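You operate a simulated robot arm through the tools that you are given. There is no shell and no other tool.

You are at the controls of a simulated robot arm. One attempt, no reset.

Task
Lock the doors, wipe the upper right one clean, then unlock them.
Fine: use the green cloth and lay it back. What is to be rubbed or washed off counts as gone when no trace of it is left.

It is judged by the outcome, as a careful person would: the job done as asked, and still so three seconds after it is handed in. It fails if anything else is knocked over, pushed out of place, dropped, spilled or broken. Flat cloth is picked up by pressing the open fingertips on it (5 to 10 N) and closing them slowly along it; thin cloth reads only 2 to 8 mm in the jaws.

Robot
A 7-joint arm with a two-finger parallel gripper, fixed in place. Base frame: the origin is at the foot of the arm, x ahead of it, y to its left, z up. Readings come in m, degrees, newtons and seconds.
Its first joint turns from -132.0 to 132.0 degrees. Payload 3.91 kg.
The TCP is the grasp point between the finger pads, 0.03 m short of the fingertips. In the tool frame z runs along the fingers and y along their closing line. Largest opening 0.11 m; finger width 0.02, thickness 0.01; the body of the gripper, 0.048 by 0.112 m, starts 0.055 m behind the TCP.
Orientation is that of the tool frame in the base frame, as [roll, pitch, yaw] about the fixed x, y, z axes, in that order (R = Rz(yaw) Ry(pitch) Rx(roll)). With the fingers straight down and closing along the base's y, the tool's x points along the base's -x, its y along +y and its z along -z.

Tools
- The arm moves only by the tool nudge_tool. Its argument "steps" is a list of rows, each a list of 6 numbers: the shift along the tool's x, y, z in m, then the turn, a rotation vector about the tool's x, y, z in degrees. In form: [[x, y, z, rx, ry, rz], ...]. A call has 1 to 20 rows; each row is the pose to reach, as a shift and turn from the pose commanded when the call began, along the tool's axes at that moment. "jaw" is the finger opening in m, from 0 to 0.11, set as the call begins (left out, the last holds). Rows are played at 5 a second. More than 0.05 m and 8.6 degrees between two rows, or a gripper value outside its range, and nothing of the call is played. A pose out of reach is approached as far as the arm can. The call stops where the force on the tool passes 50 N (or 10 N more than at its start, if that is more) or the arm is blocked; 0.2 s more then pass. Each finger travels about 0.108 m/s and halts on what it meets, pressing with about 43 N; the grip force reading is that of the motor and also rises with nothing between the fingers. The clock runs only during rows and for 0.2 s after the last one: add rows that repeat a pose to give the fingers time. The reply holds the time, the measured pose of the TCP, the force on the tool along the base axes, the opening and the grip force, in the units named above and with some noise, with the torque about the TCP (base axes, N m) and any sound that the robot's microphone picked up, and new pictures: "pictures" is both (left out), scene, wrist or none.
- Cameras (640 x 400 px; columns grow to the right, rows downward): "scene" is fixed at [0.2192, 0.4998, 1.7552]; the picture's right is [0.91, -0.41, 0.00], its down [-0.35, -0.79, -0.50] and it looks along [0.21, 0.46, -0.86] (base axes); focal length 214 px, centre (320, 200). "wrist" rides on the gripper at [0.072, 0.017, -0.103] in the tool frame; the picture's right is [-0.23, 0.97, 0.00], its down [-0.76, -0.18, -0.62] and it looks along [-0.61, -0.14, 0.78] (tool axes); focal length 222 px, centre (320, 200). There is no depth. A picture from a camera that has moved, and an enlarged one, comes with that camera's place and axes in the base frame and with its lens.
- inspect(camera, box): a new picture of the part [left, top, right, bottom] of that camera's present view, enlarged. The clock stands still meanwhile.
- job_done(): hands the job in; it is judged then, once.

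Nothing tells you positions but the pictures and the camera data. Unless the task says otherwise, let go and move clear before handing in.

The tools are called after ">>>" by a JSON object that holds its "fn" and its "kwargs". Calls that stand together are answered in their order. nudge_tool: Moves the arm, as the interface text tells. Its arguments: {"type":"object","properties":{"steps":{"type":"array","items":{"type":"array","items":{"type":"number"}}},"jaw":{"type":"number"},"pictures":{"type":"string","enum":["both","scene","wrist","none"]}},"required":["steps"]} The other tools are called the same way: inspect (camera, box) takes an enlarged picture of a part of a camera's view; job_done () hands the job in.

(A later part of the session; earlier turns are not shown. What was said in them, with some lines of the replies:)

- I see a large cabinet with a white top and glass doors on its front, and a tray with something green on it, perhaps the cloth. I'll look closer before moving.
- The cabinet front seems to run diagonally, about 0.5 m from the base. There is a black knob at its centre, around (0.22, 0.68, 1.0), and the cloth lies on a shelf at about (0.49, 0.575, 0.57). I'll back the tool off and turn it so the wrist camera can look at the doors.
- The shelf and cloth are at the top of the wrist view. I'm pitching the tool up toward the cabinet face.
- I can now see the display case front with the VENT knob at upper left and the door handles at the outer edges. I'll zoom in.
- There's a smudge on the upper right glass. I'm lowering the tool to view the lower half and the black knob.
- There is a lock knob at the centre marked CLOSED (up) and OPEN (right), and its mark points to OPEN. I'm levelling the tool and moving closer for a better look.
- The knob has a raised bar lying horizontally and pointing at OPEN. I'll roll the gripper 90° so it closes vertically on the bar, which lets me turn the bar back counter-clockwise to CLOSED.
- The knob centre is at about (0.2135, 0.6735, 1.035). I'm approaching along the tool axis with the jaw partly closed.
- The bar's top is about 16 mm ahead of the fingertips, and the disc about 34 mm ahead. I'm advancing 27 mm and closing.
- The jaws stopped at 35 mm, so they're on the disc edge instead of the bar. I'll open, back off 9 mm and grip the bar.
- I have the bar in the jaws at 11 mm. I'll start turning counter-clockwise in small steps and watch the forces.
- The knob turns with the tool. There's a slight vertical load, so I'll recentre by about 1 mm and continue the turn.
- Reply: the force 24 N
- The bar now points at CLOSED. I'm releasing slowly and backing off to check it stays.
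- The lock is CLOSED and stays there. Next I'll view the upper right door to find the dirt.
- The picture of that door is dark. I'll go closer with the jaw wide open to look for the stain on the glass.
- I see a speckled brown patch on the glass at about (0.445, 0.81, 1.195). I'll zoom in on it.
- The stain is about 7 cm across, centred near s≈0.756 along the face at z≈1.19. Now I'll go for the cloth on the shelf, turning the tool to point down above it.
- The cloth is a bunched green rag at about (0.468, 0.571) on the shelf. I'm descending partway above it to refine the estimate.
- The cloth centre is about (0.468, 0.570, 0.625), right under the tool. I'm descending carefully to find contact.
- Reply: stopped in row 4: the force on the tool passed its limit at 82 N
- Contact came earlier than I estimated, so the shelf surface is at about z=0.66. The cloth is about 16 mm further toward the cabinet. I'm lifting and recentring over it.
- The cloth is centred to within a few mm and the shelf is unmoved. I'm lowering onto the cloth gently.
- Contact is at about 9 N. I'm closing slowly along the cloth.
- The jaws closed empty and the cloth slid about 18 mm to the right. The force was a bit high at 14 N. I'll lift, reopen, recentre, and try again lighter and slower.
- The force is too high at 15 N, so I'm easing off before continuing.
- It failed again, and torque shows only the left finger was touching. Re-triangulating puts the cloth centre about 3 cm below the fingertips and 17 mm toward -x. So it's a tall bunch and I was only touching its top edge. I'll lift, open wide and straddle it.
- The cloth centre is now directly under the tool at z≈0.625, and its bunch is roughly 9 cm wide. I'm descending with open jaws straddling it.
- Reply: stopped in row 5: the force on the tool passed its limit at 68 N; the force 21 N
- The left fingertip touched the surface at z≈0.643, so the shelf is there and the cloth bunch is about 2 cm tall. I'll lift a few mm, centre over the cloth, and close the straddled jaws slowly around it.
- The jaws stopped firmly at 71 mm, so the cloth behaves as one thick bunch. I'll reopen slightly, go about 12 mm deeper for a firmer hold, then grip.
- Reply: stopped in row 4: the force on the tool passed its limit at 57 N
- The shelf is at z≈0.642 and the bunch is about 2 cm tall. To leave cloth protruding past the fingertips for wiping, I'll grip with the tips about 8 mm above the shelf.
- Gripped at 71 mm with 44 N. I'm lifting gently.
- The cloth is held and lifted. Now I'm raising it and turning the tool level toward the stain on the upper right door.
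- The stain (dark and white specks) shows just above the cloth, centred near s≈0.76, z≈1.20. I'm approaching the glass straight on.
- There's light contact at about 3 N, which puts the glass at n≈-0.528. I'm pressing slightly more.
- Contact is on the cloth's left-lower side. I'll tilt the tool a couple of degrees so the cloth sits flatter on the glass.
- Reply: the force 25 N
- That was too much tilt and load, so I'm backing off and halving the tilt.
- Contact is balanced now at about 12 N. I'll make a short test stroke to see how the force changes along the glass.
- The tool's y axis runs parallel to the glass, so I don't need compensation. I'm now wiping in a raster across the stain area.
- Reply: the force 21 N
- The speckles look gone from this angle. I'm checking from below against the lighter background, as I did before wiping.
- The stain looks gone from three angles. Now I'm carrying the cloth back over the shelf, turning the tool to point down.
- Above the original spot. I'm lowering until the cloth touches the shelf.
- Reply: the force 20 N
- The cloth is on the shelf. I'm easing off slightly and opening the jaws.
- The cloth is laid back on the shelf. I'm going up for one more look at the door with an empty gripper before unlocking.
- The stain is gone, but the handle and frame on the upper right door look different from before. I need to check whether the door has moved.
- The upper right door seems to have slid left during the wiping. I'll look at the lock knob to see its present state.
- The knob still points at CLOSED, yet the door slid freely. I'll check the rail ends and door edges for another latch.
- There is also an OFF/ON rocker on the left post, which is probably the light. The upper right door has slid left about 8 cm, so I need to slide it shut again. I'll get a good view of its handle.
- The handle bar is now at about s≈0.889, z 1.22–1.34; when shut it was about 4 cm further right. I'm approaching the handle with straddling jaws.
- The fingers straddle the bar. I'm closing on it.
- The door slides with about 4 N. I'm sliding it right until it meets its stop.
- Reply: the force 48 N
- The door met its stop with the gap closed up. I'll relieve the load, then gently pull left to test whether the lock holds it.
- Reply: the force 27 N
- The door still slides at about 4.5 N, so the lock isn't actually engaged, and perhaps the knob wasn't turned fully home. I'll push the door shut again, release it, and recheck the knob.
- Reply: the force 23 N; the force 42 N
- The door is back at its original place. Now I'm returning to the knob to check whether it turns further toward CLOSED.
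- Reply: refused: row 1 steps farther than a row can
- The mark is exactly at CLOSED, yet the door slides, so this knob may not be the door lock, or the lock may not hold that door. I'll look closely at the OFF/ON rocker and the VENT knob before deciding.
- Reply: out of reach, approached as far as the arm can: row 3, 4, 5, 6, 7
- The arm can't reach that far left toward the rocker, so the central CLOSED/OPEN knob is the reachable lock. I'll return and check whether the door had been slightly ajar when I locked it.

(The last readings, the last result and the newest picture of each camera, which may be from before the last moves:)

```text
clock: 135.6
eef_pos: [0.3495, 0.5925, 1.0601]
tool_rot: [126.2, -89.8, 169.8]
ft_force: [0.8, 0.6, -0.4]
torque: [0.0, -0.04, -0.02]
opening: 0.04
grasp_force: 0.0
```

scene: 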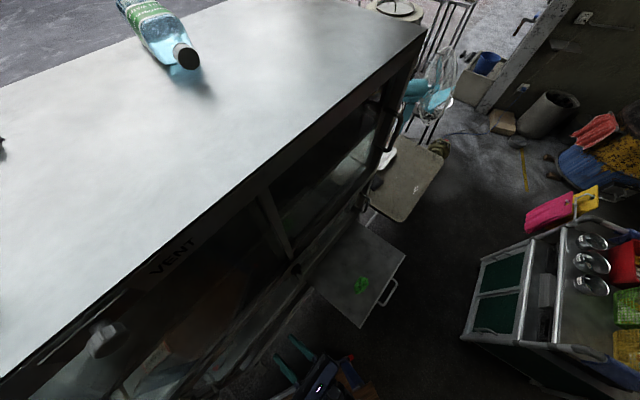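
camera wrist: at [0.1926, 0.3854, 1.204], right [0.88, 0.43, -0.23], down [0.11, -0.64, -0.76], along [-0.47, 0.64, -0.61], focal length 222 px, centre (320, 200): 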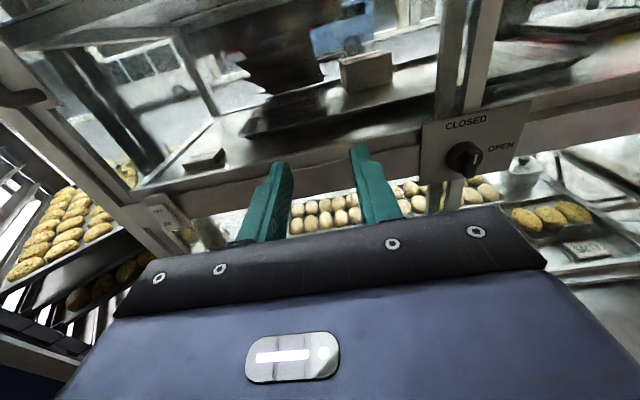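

>>> {"fn": "nudge_tool", "kwargs": {"steps": [[0.023, 0.024, -0.009, 0, 3.5, 0], [0.046, 0.048, -0.017, 0, 7, 0], [0.069, 0.073, -0.026, 0, 10.5, 0], [0.092, 0.097, -0.034, 0, 14, 0], [0.115, 0.121, -0.043, 0, 17, 0], [0.138, 0.145, -0.051, 0, 20, 0]], "jaw": 0.11, "pictures": "wrist"}}

>>> {"fn": "inspect", "kwargs": {"camera": "wrist", "box": [320, 0, 640, 200]}}

>>> {"fn": "inspect", "kwargs": {"camera": "wrist", "box": [160, 0, 480, 200]}}

```text
clock: 137.0
eef_pos: [0.5014, 0.6108, 1.2]
tool_rot: [0.5, -70.1, -64.4]
ft_force: [-0.4, -0.5, -0.1]
torque: [-0.01, 0.0, 0.0]
opening: 0.11
grasp_force: 0.0
camera wrist: at [0.5702, 0.5068, 1.2338], right [0.84, 0.5, -0.21], down [-0.01, -0.37, -0.93], along [-0.54, 0.79, -0.3], focal length 222 px, centre (320, 200)
```

wrist: 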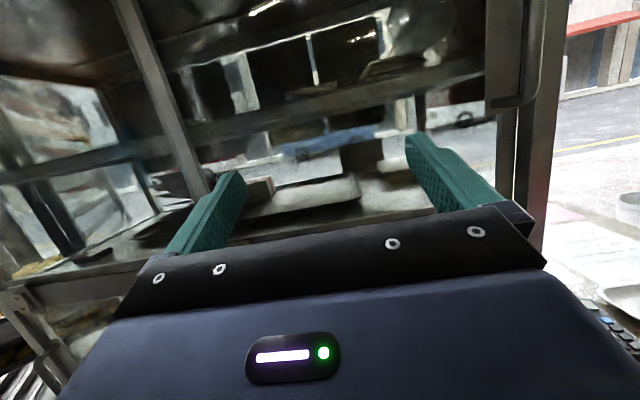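

```text
2.00 times, centred on (480, 100) of wrist
camera zoom: at [0.5702, 0.5068, 1.2338], right [0.84, 0.5, -0.21], down [-0.01, -0.37, -0.93], along [-0.54, 0.79, -0.3], focal length 444 px, centre (0, 400)
```

zoom: 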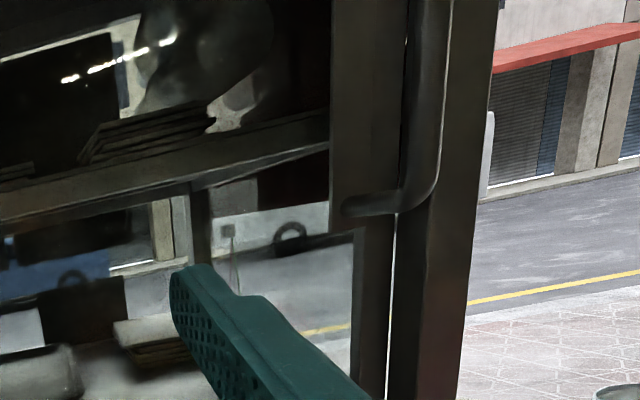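

```text
2.00 times, centred on (320, 100) of wrist
camera zoom: at [0.5702, 0.5068, 1.2338], right [0.84, 0.5, -0.21], down [-0.01, -0.37, -0.93], along [-0.54, 0.79, -0.3], focal length 444 px, centre (320, 400)
```

zoom: 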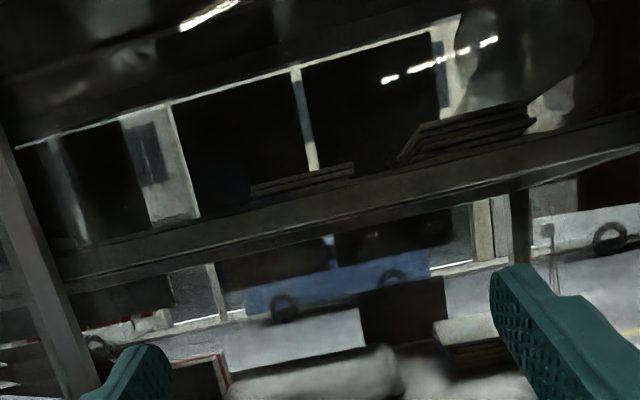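

The door is exactly back where it began, so it had been fully shut before locking. The wipe was done with the knob at CLOSED, so I'll go back to the knob and turn it to OPEN to unlock.

>>> {"fn": "nudge_tool", "kwargs": {"steps": [[-0.024, -0.033, -0.004, 0, -3, 0], [-0.048, -0.066, -0.008, 0, -6, 0], [-0.071, -0.099, -0.012, 0, -9, 0], [-0.095, -0.132, -0.016, 0, -12, 0], [-0.119, -0.165, -0.02, 0, -15, 0], [-0.143, -0.198, -0.024, 0, -18, 0], [-0.1666, -0.2304, -0.0276, 0, -20, 0], [-0.1666, -0.2304, -0.0276, 0, -20, 0]], "jaw": 0.042, "pictures": "wrist"}}

>>> {"fn": "inspect", "kwargs": {"camera": "wrist", "box": [240, 80, 400, 180]}}

```text
clock: 138.8
eef_pos: [0.2799, 0.5374, 1.0344]
tool_rot: [130.1, -89.7, 165.7]
ft_force: [-0.5, 0.2, -0.8]
torque: [0.03, 0.0, -0.01]
opening: 0.042
grasp_force: 0.2
camera wrist: at [0.3419, 0.4503, 1.1079], right [0.88, 0.43, -0.22], down [0.12, -0.64, -0.76], along [-0.47, 0.64, -0.61], focal length 222 px, centre (320, 200)
```

wrist: 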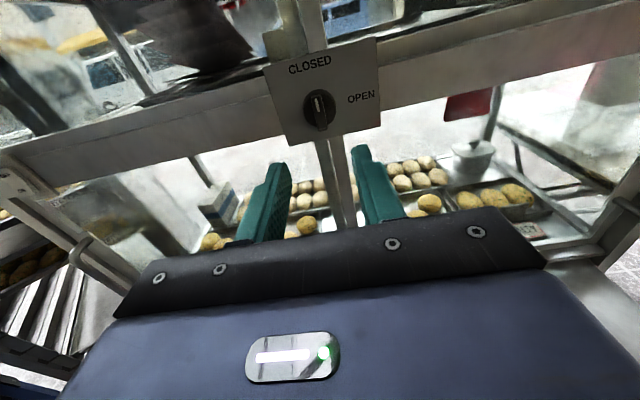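

```text
4.00 times, centred on (320, 130) of wrist
camera zoom: at [0.3419, 0.4503, 1.1079], right [0.88, 0.43, -0.22], down [0.12, -0.64, -0.76], along [-0.47, 0.64, -0.61], focal length 888 px, centre (320, 480)
```

zoom: 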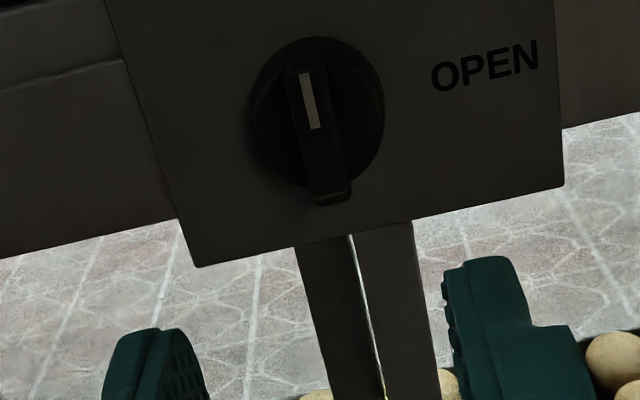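

>>> {"fn": "nudge_tool", "kwargs": {"steps": [[0, 0.001, 0.04, 0, 0, 0], [0, 0.001, 0.075, 0, 0, 0], [0, 0.001, 0.095, 0, 0, 0], [0, 0.001, 0.108, 0, 0, 0], [0, 0.001, 0.108, 0, 0, 0]], "jaw": 0.042, "pictures": "wrist"}}

>>> {"fn": "inspect", "kwargs": {"camera": "wrist", "box": [240, 100, 400, 200]}}

```text
clock: 140.0
eef_pos: [0.2347, 0.6339, 1.0348]
tool_rot: [120.2, -89.7, 176.0]
ft_force: [0.0, -0.1, 0.1]
torque: [0.0, 0.0, 0.0]
opening: 0.0419
grasp_force: 0.2
camera wrist: at [0.2955, 0.5479, 1.1076], right [0.88, 0.43, -0.22], down [0.12, -0.64, -0.76], along [-0.47, 0.64, -0.61], focal length 222 px, centre (320, 200)
```

wrist: 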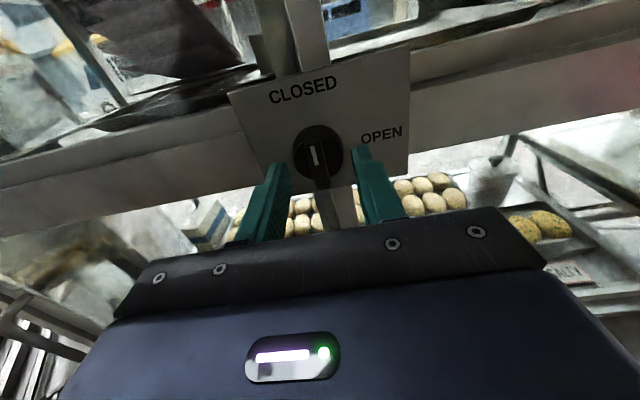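

```text
4.00 times, centred on (320, 150) of wrist
camera zoom: at [0.2955, 0.5479, 1.1076], right [0.88, 0.43, -0.22], down [0.12, -0.64, -0.76], along [-0.47, 0.64, -0.61], focal length 888 px, centre (320, 400)
```

zoom: 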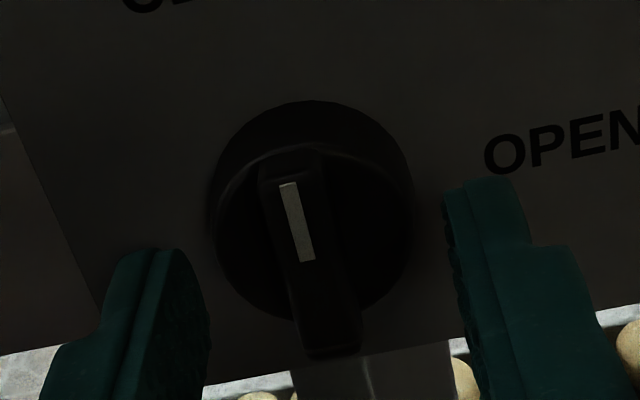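

The bar is between the fingers. I'll grip it, first checking that it's at its CLOSED end stop.

>>> {"fn": "nudge_tool", "kwargs": {"steps": [[0, 0, 0, 0, 0, 0], [0, 0, 0, 0, 0, 0], [0, 0, 0, 0, 0, 0]], "jaw": 0.0, "pictures": "none"}}

>>> {"fn": "nudge_tool", "kwargs": {"steps": [[0, 0, 0, 0, 0, -3], [0, 0, 0, 0, 0, -6], [0, 0, 0, 0, 0, -6]], "pictures": "wrist"}}

>>> {"fn": "inspect", "kwargs": {"camera": "wrist", "box": [240, 80, 400, 180]}}

```text
clock: 140.8
eef_pos: [0.2333, 0.635, 1.0344]
tool_rot: [125.5, -89.8, 170.5]
ft_force: [-10.2, -7.6, -2.9]
torque: [0.37, 0.29, 0.5]
opening: 0.011
grasp_force: 45.3
```

```text
clock: 141.6
eef_pos: [0.2337, 0.6354, 1.0338]
tool_rot: [90.4, -83.8, -154.5]
ft_force: [-15.4, -14.7, 8.2]
torque: [-0.25, 1.09, 0.72]
opening: 0.0126
grasp_force: 44.8
camera wrist: at [0.2875, 0.544, 1.1089], right [0.89, 0.44, -0.12], down [0.19, -0.6, -0.78], along [-0.41, 0.67, -0.62], focal length 222 px, centre (320, 200)
```

wrist: 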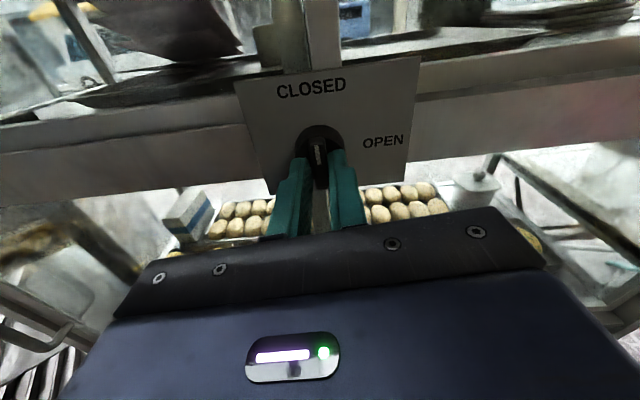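

```text
4.00 times, centred on (320, 130) of wrist
camera zoom: at [0.2875, 0.544, 1.1089], right [0.89, 0.44, -0.12], down [0.19, -0.6, -0.78], along [-0.41, 0.67, -0.62], focal length 888 px, centre (320, 480)
```

zoom: 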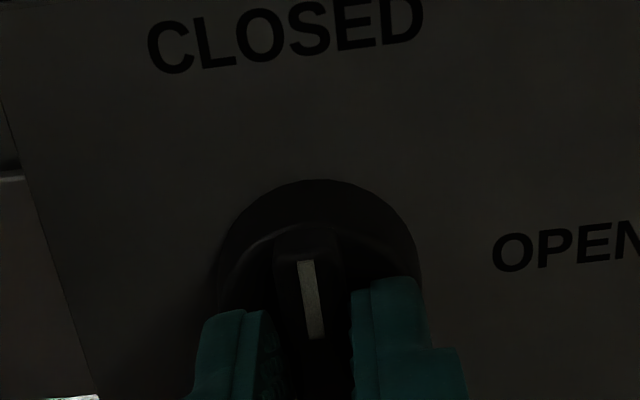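

Torque rises, so the knob was firmly at its CLOSED stop. Now I'm turning it clockwise back to OPEN.

>>> {"fn": "nudge_tool", "kwargs": {"steps": [[0, -0.0008, 0, 0, 0, 6], [0, -0.0008, 0, 0, 0, 12], [0, -0.0008, 0, 0, 0, 18], [0, -0.0008, 0, 0, 0, 24], [0, -0.0008, 0, 0, 0, 30], [0, -0.0008, 0, 0, 0, 36]], "pictures": "none"}}

>>> {"fn": "nudge_tool", "kwargs": {"steps": [[0, 0, 0, 0, 0, 6], [0, 0, 0, 0, 0, 12], [0, 0, 0, 0, 0, 18], [0, 0, 0, 0, 0, 24], [0, 0, 0, 0, 0, 30]], "pictures": "none"}}

```text
clock: 143.0
eef_pos: [0.2339, 0.6347, 1.0349]
tool_rot: [-90.2, -60.1, 26.0]
ft_force: [-11.5, -9.0, 8.2]
torque: [-0.22, -0.1, 0.81]
opening: 0.0111
grasp_force: 45.4
```

```text
clock: 144.2
eef_pos: [0.2328, 0.6347, 1.034]
tool_rot: [-90.1, -29.9, 25.9]
ft_force: [-10.5, -11.2, 7.9]
torque: [0.03, -0.02, 0.95]
opening: 0.0109
grasp_force: 45.3
```

>>> {"fn": "nudge_tool", "kwargs": {"steps": [[0, 0, 0, 0, 0, 6], [0, 0, 0, 0, 0, 12], [0, 0, 0, 0, 0, 18], [0, 0, 0, 0, 0, 24], [0, 0, 0, 0, 0, 30], [0, 0, 0, 0, 0, 32], [0, 0, 0, 0, 0, 30]], "pictures": "wrist"}}

>>> {"fn": "inspect", "kwargs": {"camera": "wrist", "box": [240, 80, 400, 180]}}

```text
clock: 145.8
eef_pos: [0.234, 0.6348, 1.0342]
tool_rot: [-90.0, -0.2, 26.0]
ft_force: [-9.4, -7.6, 7.8]
torque: [0.22, 0.13, 0.52]
opening: 0.0108
grasp_force: 44.8
camera wrist: at [0.3447, 0.5718, 1.0178], right [-0.2, -0.1, -0.97], down [-0.41, -0.89, 0.18], along [-0.89, 0.44, 0.14], focal length 222 px, centre (320, 200)
```

wrist: 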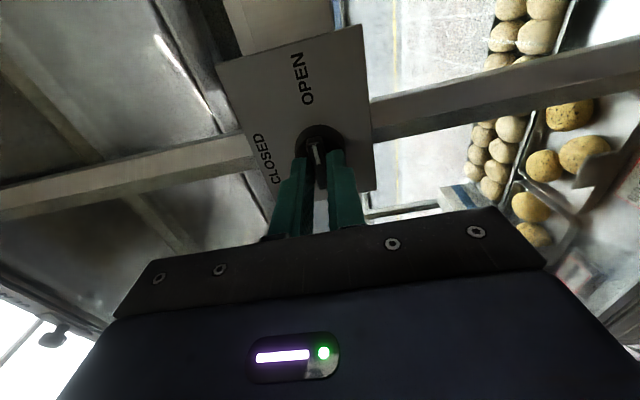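

```text
4.00 times, centred on (320, 130) of wrist
camera zoom: at [0.3447, 0.5718, 1.0178], right [-0.2, -0.1, -0.97], down [-0.41, -0.89, 0.18], along [-0.89, 0.44, 0.14], focal length 888 px, centre (320, 480)
```

zoom: 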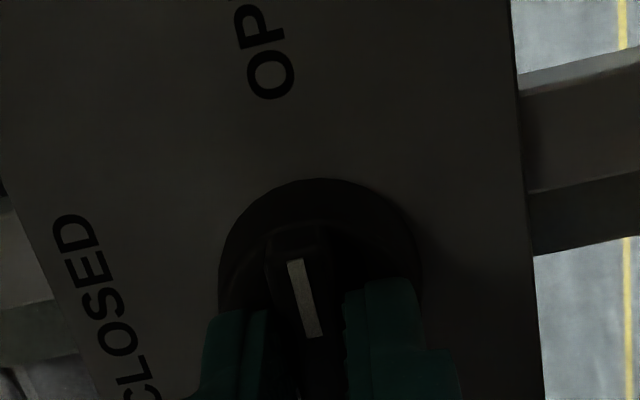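

The knob is back at OPEN. I'm releasing and backing off.

>>> {"fn": "nudge_tool", "kwargs": {"steps": [[0, 0, 0, 0, 0, 0], [0, 0, 0, 0, 0, 0], [0, 0, -0.02, 0, 0, 0], [0, 0, -0.05, 0, 0, 0], [0, 0, -0.09, 0, 0, 0], [0, 0, -0.13, 0, 0, 0]], "jaw": 0.05, "pictures": "both"}}

>>> {"fn": "inspect", "kwargs": {"camera": "wrist", "box": [240, 80, 400, 180]}}

```text
clock: 147.2
eef_pos: [0.2923, 0.5194, 1.0339]
tool_rot: [-90.1, -0.1, 26.0]
ft_force: [-0.4, 0.6, -0.1]
torque: [-0.02, 0.0, 0.01]
opening: 0.0502
grasp_force: 0.1
camera wrist: at [0.4032, 0.4556, 1.0183], right [-0.2, -0.1, -0.97], down [-0.41, -0.89, 0.18], along [-0.89, 0.44, 0.14], focal length 222 px, centre (320, 200)
```

scene: 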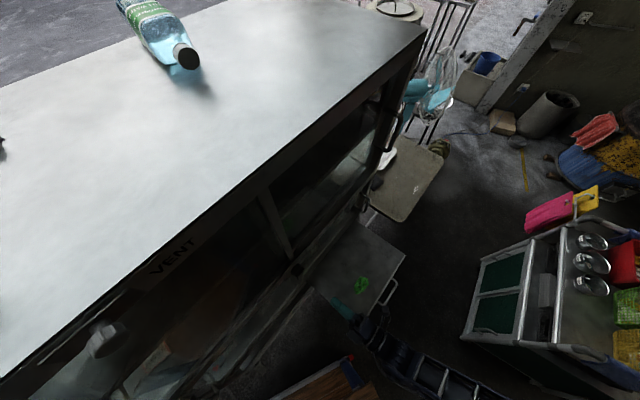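
wrist: 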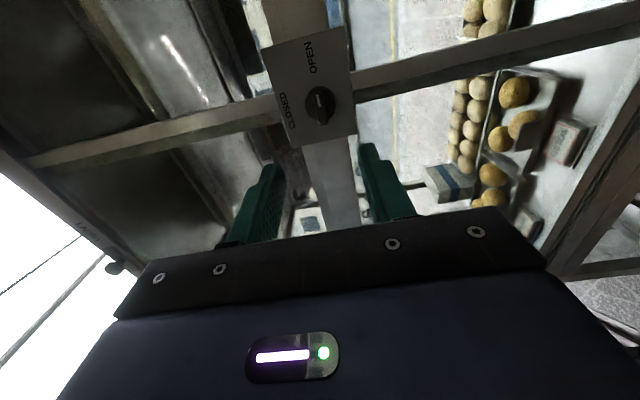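

```text
4.00 times, centred on (320, 130) of wrist
camera zoom: at [0.4032, 0.4556, 1.0183], right [-0.2, -0.1, -0.97], down [-0.41, -0.89, 0.18], along [-0.89, 0.44, 0.14], focal length 888 px, centre (320, 480)
```

zoom: 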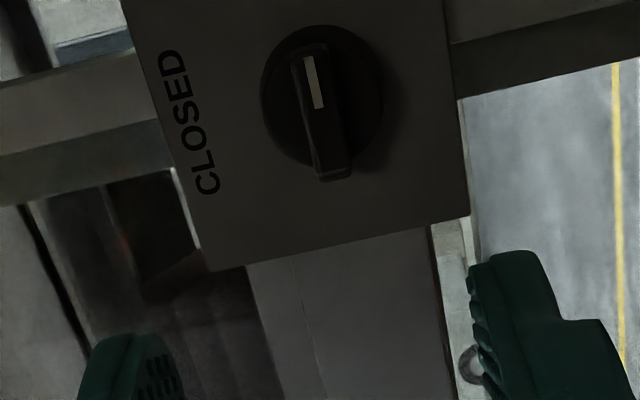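

The lock is at OPEN again and everything looks in place. But I want to know whether this knob actually affects the door, so I'll go to the handle and feel how freely it slides now.

>>> {"fn": "nudge_tool", "kwargs": {"steps": [[0.038, -0.02, 0, 0, 0, -7.5], [0.076, -0.04, 0, 0, 0, -15], [0.115, -0.06, 0, 0, 0, -22.5], [0.153, -0.08, 0, 0, 0, -30], [0.191, -0.1, 0, 0, 0, -37.5], [0.229, -0.12, 0, 0, 0, -45], [0.267, -0.14, 0, 0, 0, -52.5], [0.305, -0.16, 0, 0, 0, -60], [0.344, -0.18, 0, 0, 0, -67.5], [0.382, -0.2, 0, 0, 0, -75], [0.42, -0.22, 0.01, 0, 0, -82.5], [0.458, -0.24, 0.03, 0, 0, -90], [0.458, -0.24, 0.03, 0, 0, -90]], "jaw": 0.045, "pictures": "wrist"}}

>>> {"fn": "inspect", "kwargs": {"camera": "wrist", "box": [240, 70, 432, 190]}}

```text
clock: 150.0
eef_pos: [0.6877, 0.7457, 1.2751]
tool_rot: [115.2, -89.7, -179.3]
ft_force: [-0.4, 0.3, -0.6]
torque: [0.01, 0.01, 0.01]
opening: 0.045
grasp_force: 0.0
camera wrist: at [0.7483, 0.6594, 1.3484], right [0.88, 0.43, -0.22], down [0.12, -0.64, -0.76], along [-0.47, 0.64, -0.61], focal length 222 px, centre (320, 200)
```

wrist: 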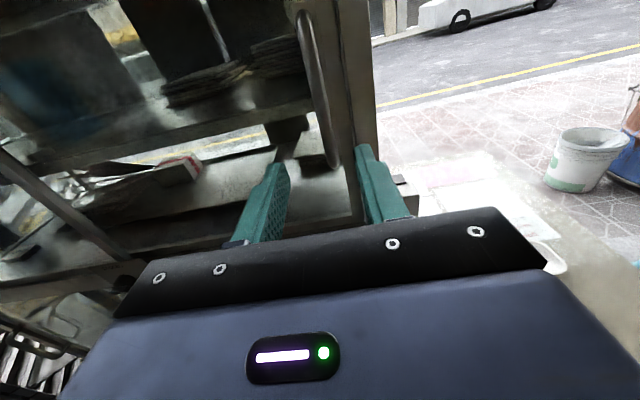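

```text
3.33 times, centred on (336, 130) of wrist
camera zoom: at [0.7483, 0.6594, 1.3484], right [0.88, 0.43, -0.22], down [0.12, -0.64, -0.76], along [-0.47, 0.64, -0.61], focal length 740 px, centre (267, 433)
```

zoom: 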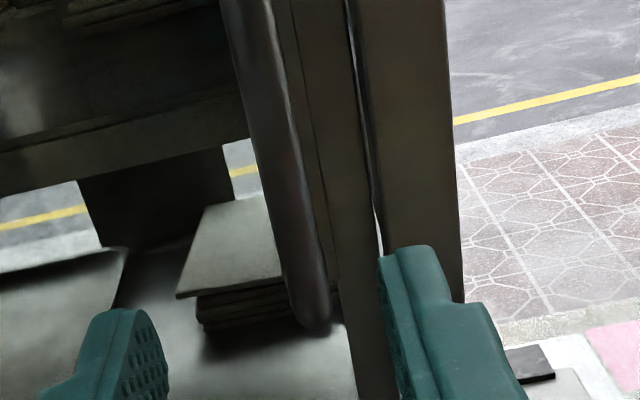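

>>> {"fn": "nudge_tool", "kwargs": {"steps": [[0, 0.0035, 0.03, 0, 0, 0], [0, 0.0035, 0.06, 0, 0, 0], [0, 0.0035, 0.085, 0, 0, 0], [0, 0.0035, 0.099, 0, 0, 0], [0, 0.0035, 0.099, 0, 0, 0]], "jaw": 0.045, "pictures": "none"}}

>>> {"fn": "nudge_tool", "kwargs": {"steps": [[0, 0, 0, 0, 0, 0], [0, 0, 0, 0, 0, 0], [0, 0, 0, 0, 0, 0]], "jaw": 0.005, "pictures": "none"}}

>>> {"fn": "nudge_tool", "kwargs": {"steps": [[0, -0.002, 0, 0, 0, 0], [0, -0.004, 0, 0, 0, 0], [0, -0.004, 0, 0, 0, 0]], "pictures": "none"}}

>>> {"fn": "nudge_tool", "kwargs": {"steps": [[0, -0.002, 0, 0, 0, 0], [0, -0.004, 0, 0, 0, 0], [0, -0.004, 0, 0, 0, 0]], "pictures": "none"}}

```text
clock: 151.2
eef_pos: [0.6491, 0.8355, 1.2742]
tool_rot: [124.6, -89.8, 171.5]
ft_force: [-0.9, 0.2, 0.1]
torque: [-0.03, 0.0, 0.0]
opening: 0.0449
grasp_force: 0.1
```

```text
clock: 152.0
eef_pos: [0.6468, 0.8371, 1.2749]
tool_rot: [125.1, -89.8, 170.8]
ft_force: [-1.0, 1.0, -0.2]
torque: [-0.15, 0.11, 0.01]
opening: 0.014
grasp_force: 45.0
```

```text
clock: 152.8
eef_pos: [0.6442, 0.8342, 1.2738]
tool_rot: [136.2, -89.8, 159.8]
ft_force: [-0.6, 4.3, -4.5]
torque: [0.59, 0.51, -0.12]
opening: 0.0138
grasp_force: 44.8
```

```text
clock: 153.6
eef_pos: [0.6405, 0.8344, 1.2748]
tool_rot: [135.0, -89.7, 160.8]
ft_force: [0.7, 5.8, -6.7]
torque: [0.24, 0.25, -0.17]
opening: 0.0139
grasp_force: 45.3
```

With the knob at OPEN the door slides with much the same light friction. I'll push it shut to its original stop and let go.

>>> {"fn": "nudge_tool", "kwargs": {"steps": [[0, 0.002, 0, 0, 0, 0], [0, 0.004, 0, 0, 0, 0], [0, 0.006, 0, 0, 0, 0], [0, 0.008, 0, 0, 0, 0], [0, 0.008, 0, 0, 0, 0]], "pictures": "none"}}

>>> {"fn": "nudge_tool", "kwargs": {"steps": [[0, 0.001, 0, 0, 0, 0], [0, 0.002, 0, 0, 0, 0]], "pictures": "none"}}

```text
clock: 154.8
eef_pos: [0.6482, 0.8372, 1.2752]
tool_rot: [137.2, -89.7, 158.7]
ft_force: [-6.5, -6.6, -13.6]
torque: [-0.48, -0.13, 0.28]
opening: 0.0139
grasp_force: 44.4
```

```text
clock: 155.4
eef_pos: [0.6476, 0.837, 1.274]
tool_rot: [140.0, -89.8, 156.3]
ft_force: [-27.5, -31.1, -22.9]
torque: [-0.69, -0.29, 1.13]
opening: 0.0138
grasp_force: 44.8
```

At the stop. I'm relieving the load, releasing and backing away.

>>> {"fn": "nudge_tool", "kwargs": {"steps": [[0, -0.001, 0, 0, 0, 0], [0, -0.0022, 0, 0, 0, 0], [0, -0.0022, 0, 0, 0, 0]], "pictures": "none"}}

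>>> {"fn": "nudge_tool", "kwargs": {"steps": [[0, 0, 0, 0, 0, 0], [0, 0, 0, 0, 0, 0]], "jaw": 0.03, "pictures": "none"}}

>>> {"fn": "nudge_tool", "kwargs": {"steps": [[0, 0, -0.01, 0, 0, 0], [0, 0, -0.03, 0, 0, 0], [0, 0, -0.06, 0, 0, 0], [0, 0, -0.1, 0, 0, 0], [-0.03, -0.03, -0.12, 0, 4, 0], [-0.05, -0.06, -0.13, 0, 8, 0], [-0.06, -0.1, -0.14, 0, 14, 0]], "jaw": 0.035, "pictures": "both"}}

>>> {"fn": "inspect", "kwargs": {"camera": "scene", "box": [240, 60, 460, 320]}}

>>> {"fn": "inspect", "kwargs": {"camera": "wrist", "box": [120, 0, 520, 250]}}

```text
clock: 156.2
eef_pos: [0.6476, 0.8377, 1.2738]
tool_rot: [132.7, -89.9, 163.3]
ft_force: [-15.4, -1.6, -19.7]
torque: [-0.99, -0.34, 0.33]
opening: 0.0134
grasp_force: 45.5
```

```text
clock: 156.8
eef_pos: [0.648, 0.8357, 1.2759]
tool_rot: [109.1, -89.9, -173.2]
ft_force: [-0.2, 0.2, 1.1]
torque: [0.03, -0.03, -0.02]
opening: 0.03
grasp_force: 0.0
```

```text
clock: 158.4
eef_pos: [0.6187, 0.6656, 1.2165]
tool_rot: [0.9, -76.0, -64.9]
ft_force: [-1.0, 0.7, 0.2]
torque: [0.02, 0.0, -0.03]
opening: 0.0349
grasp_force: 0.1
camera wrist: at [0.6853, 0.5654, 1.2622], right [0.85, 0.48, -0.22], down [0.03, -0.46, -0.89], along [-0.52, 0.75, -0.4], focal length 222 px, centre (320, 200)
```

scene: 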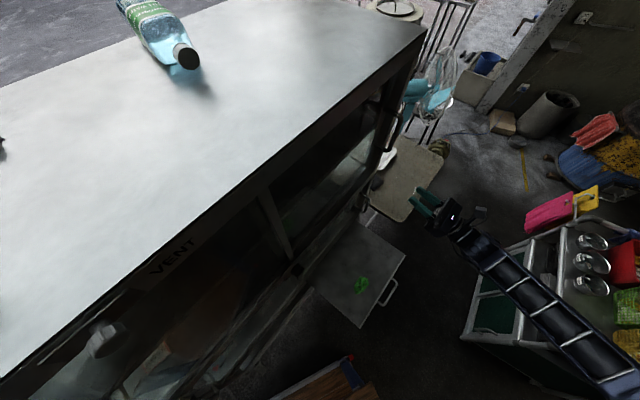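
wrist: 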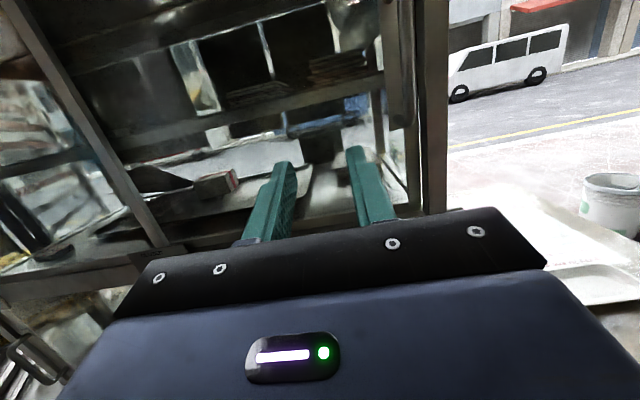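

```text
1.54 times, centred on (350, 190) of scene
camera zoom: at [0.2192, 0.4998, 1.7552], right [0.91, -0.41, 0.0], down [-0.35, -0.79, -0.5], along [0.21, 0.46, -0.86], focal length 330 px, centre (274, 215)
```

zoom: 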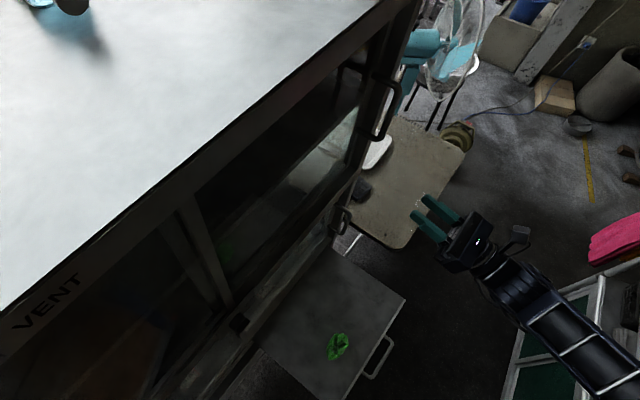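

```text
1.60 times, centred on (320, 125) of wrist
camera zoom: at [0.6853, 0.5654, 1.2622], right [0.85, 0.48, -0.22], down [0.03, -0.46, -0.89], along [-0.52, 0.75, -0.4], focal length 355 px, centre (320, 320)
```

zoom: 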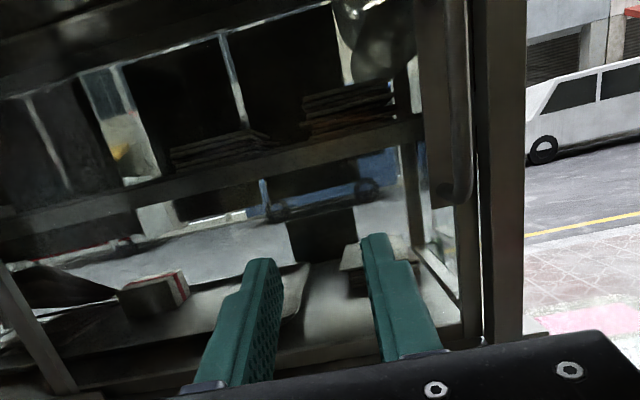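

The glass is clear, the door is shut where it began, the cloth lies on the shelf, the knob points at OPEN, and the gripper is clear. I'm handing the job in.

>>> {"fn": "job_done", "kwargs": {}}

```text
The job is handed in.
```

I handed the job in, but I'm not sure the doors were ever truly locked. With the centre knob at its CLOSED stop, the upper right door still slid left by several centimetres while I wiped it. It moved with about the same light force whether the knob was at CLOSED or OPEN.

- **Lock:** I took the centre CLOSED/OPEN knob to be the door lock. It was at CLOSED during the wipe, and I turned it back to OPEN at the end. There is also an OFF/ON rocker on the left post, which I did not touch. If that is the real lock, the doors were not locked as you asked.
- **Upper right door:** I wiped it with the green cloth, and no trace of the stain showed from any of the angles I checked. I then slid the door back to its stop; it now matches its starting position in the pictures.
- **Cloth:** It lies back on the shelf at about its original spot. I pushed it a few centimetres aside while trying to pick it up, then laid it back where it had been.
- **Hard contacts:** While lowering onto the shelf and cloth I met it harder than intended three times, with peaks of 57 to 82 N. The shelf looked unmoved afterwards.

I saw nothing else moved or knocked over. The gripper is empty and clear of the cabinet.
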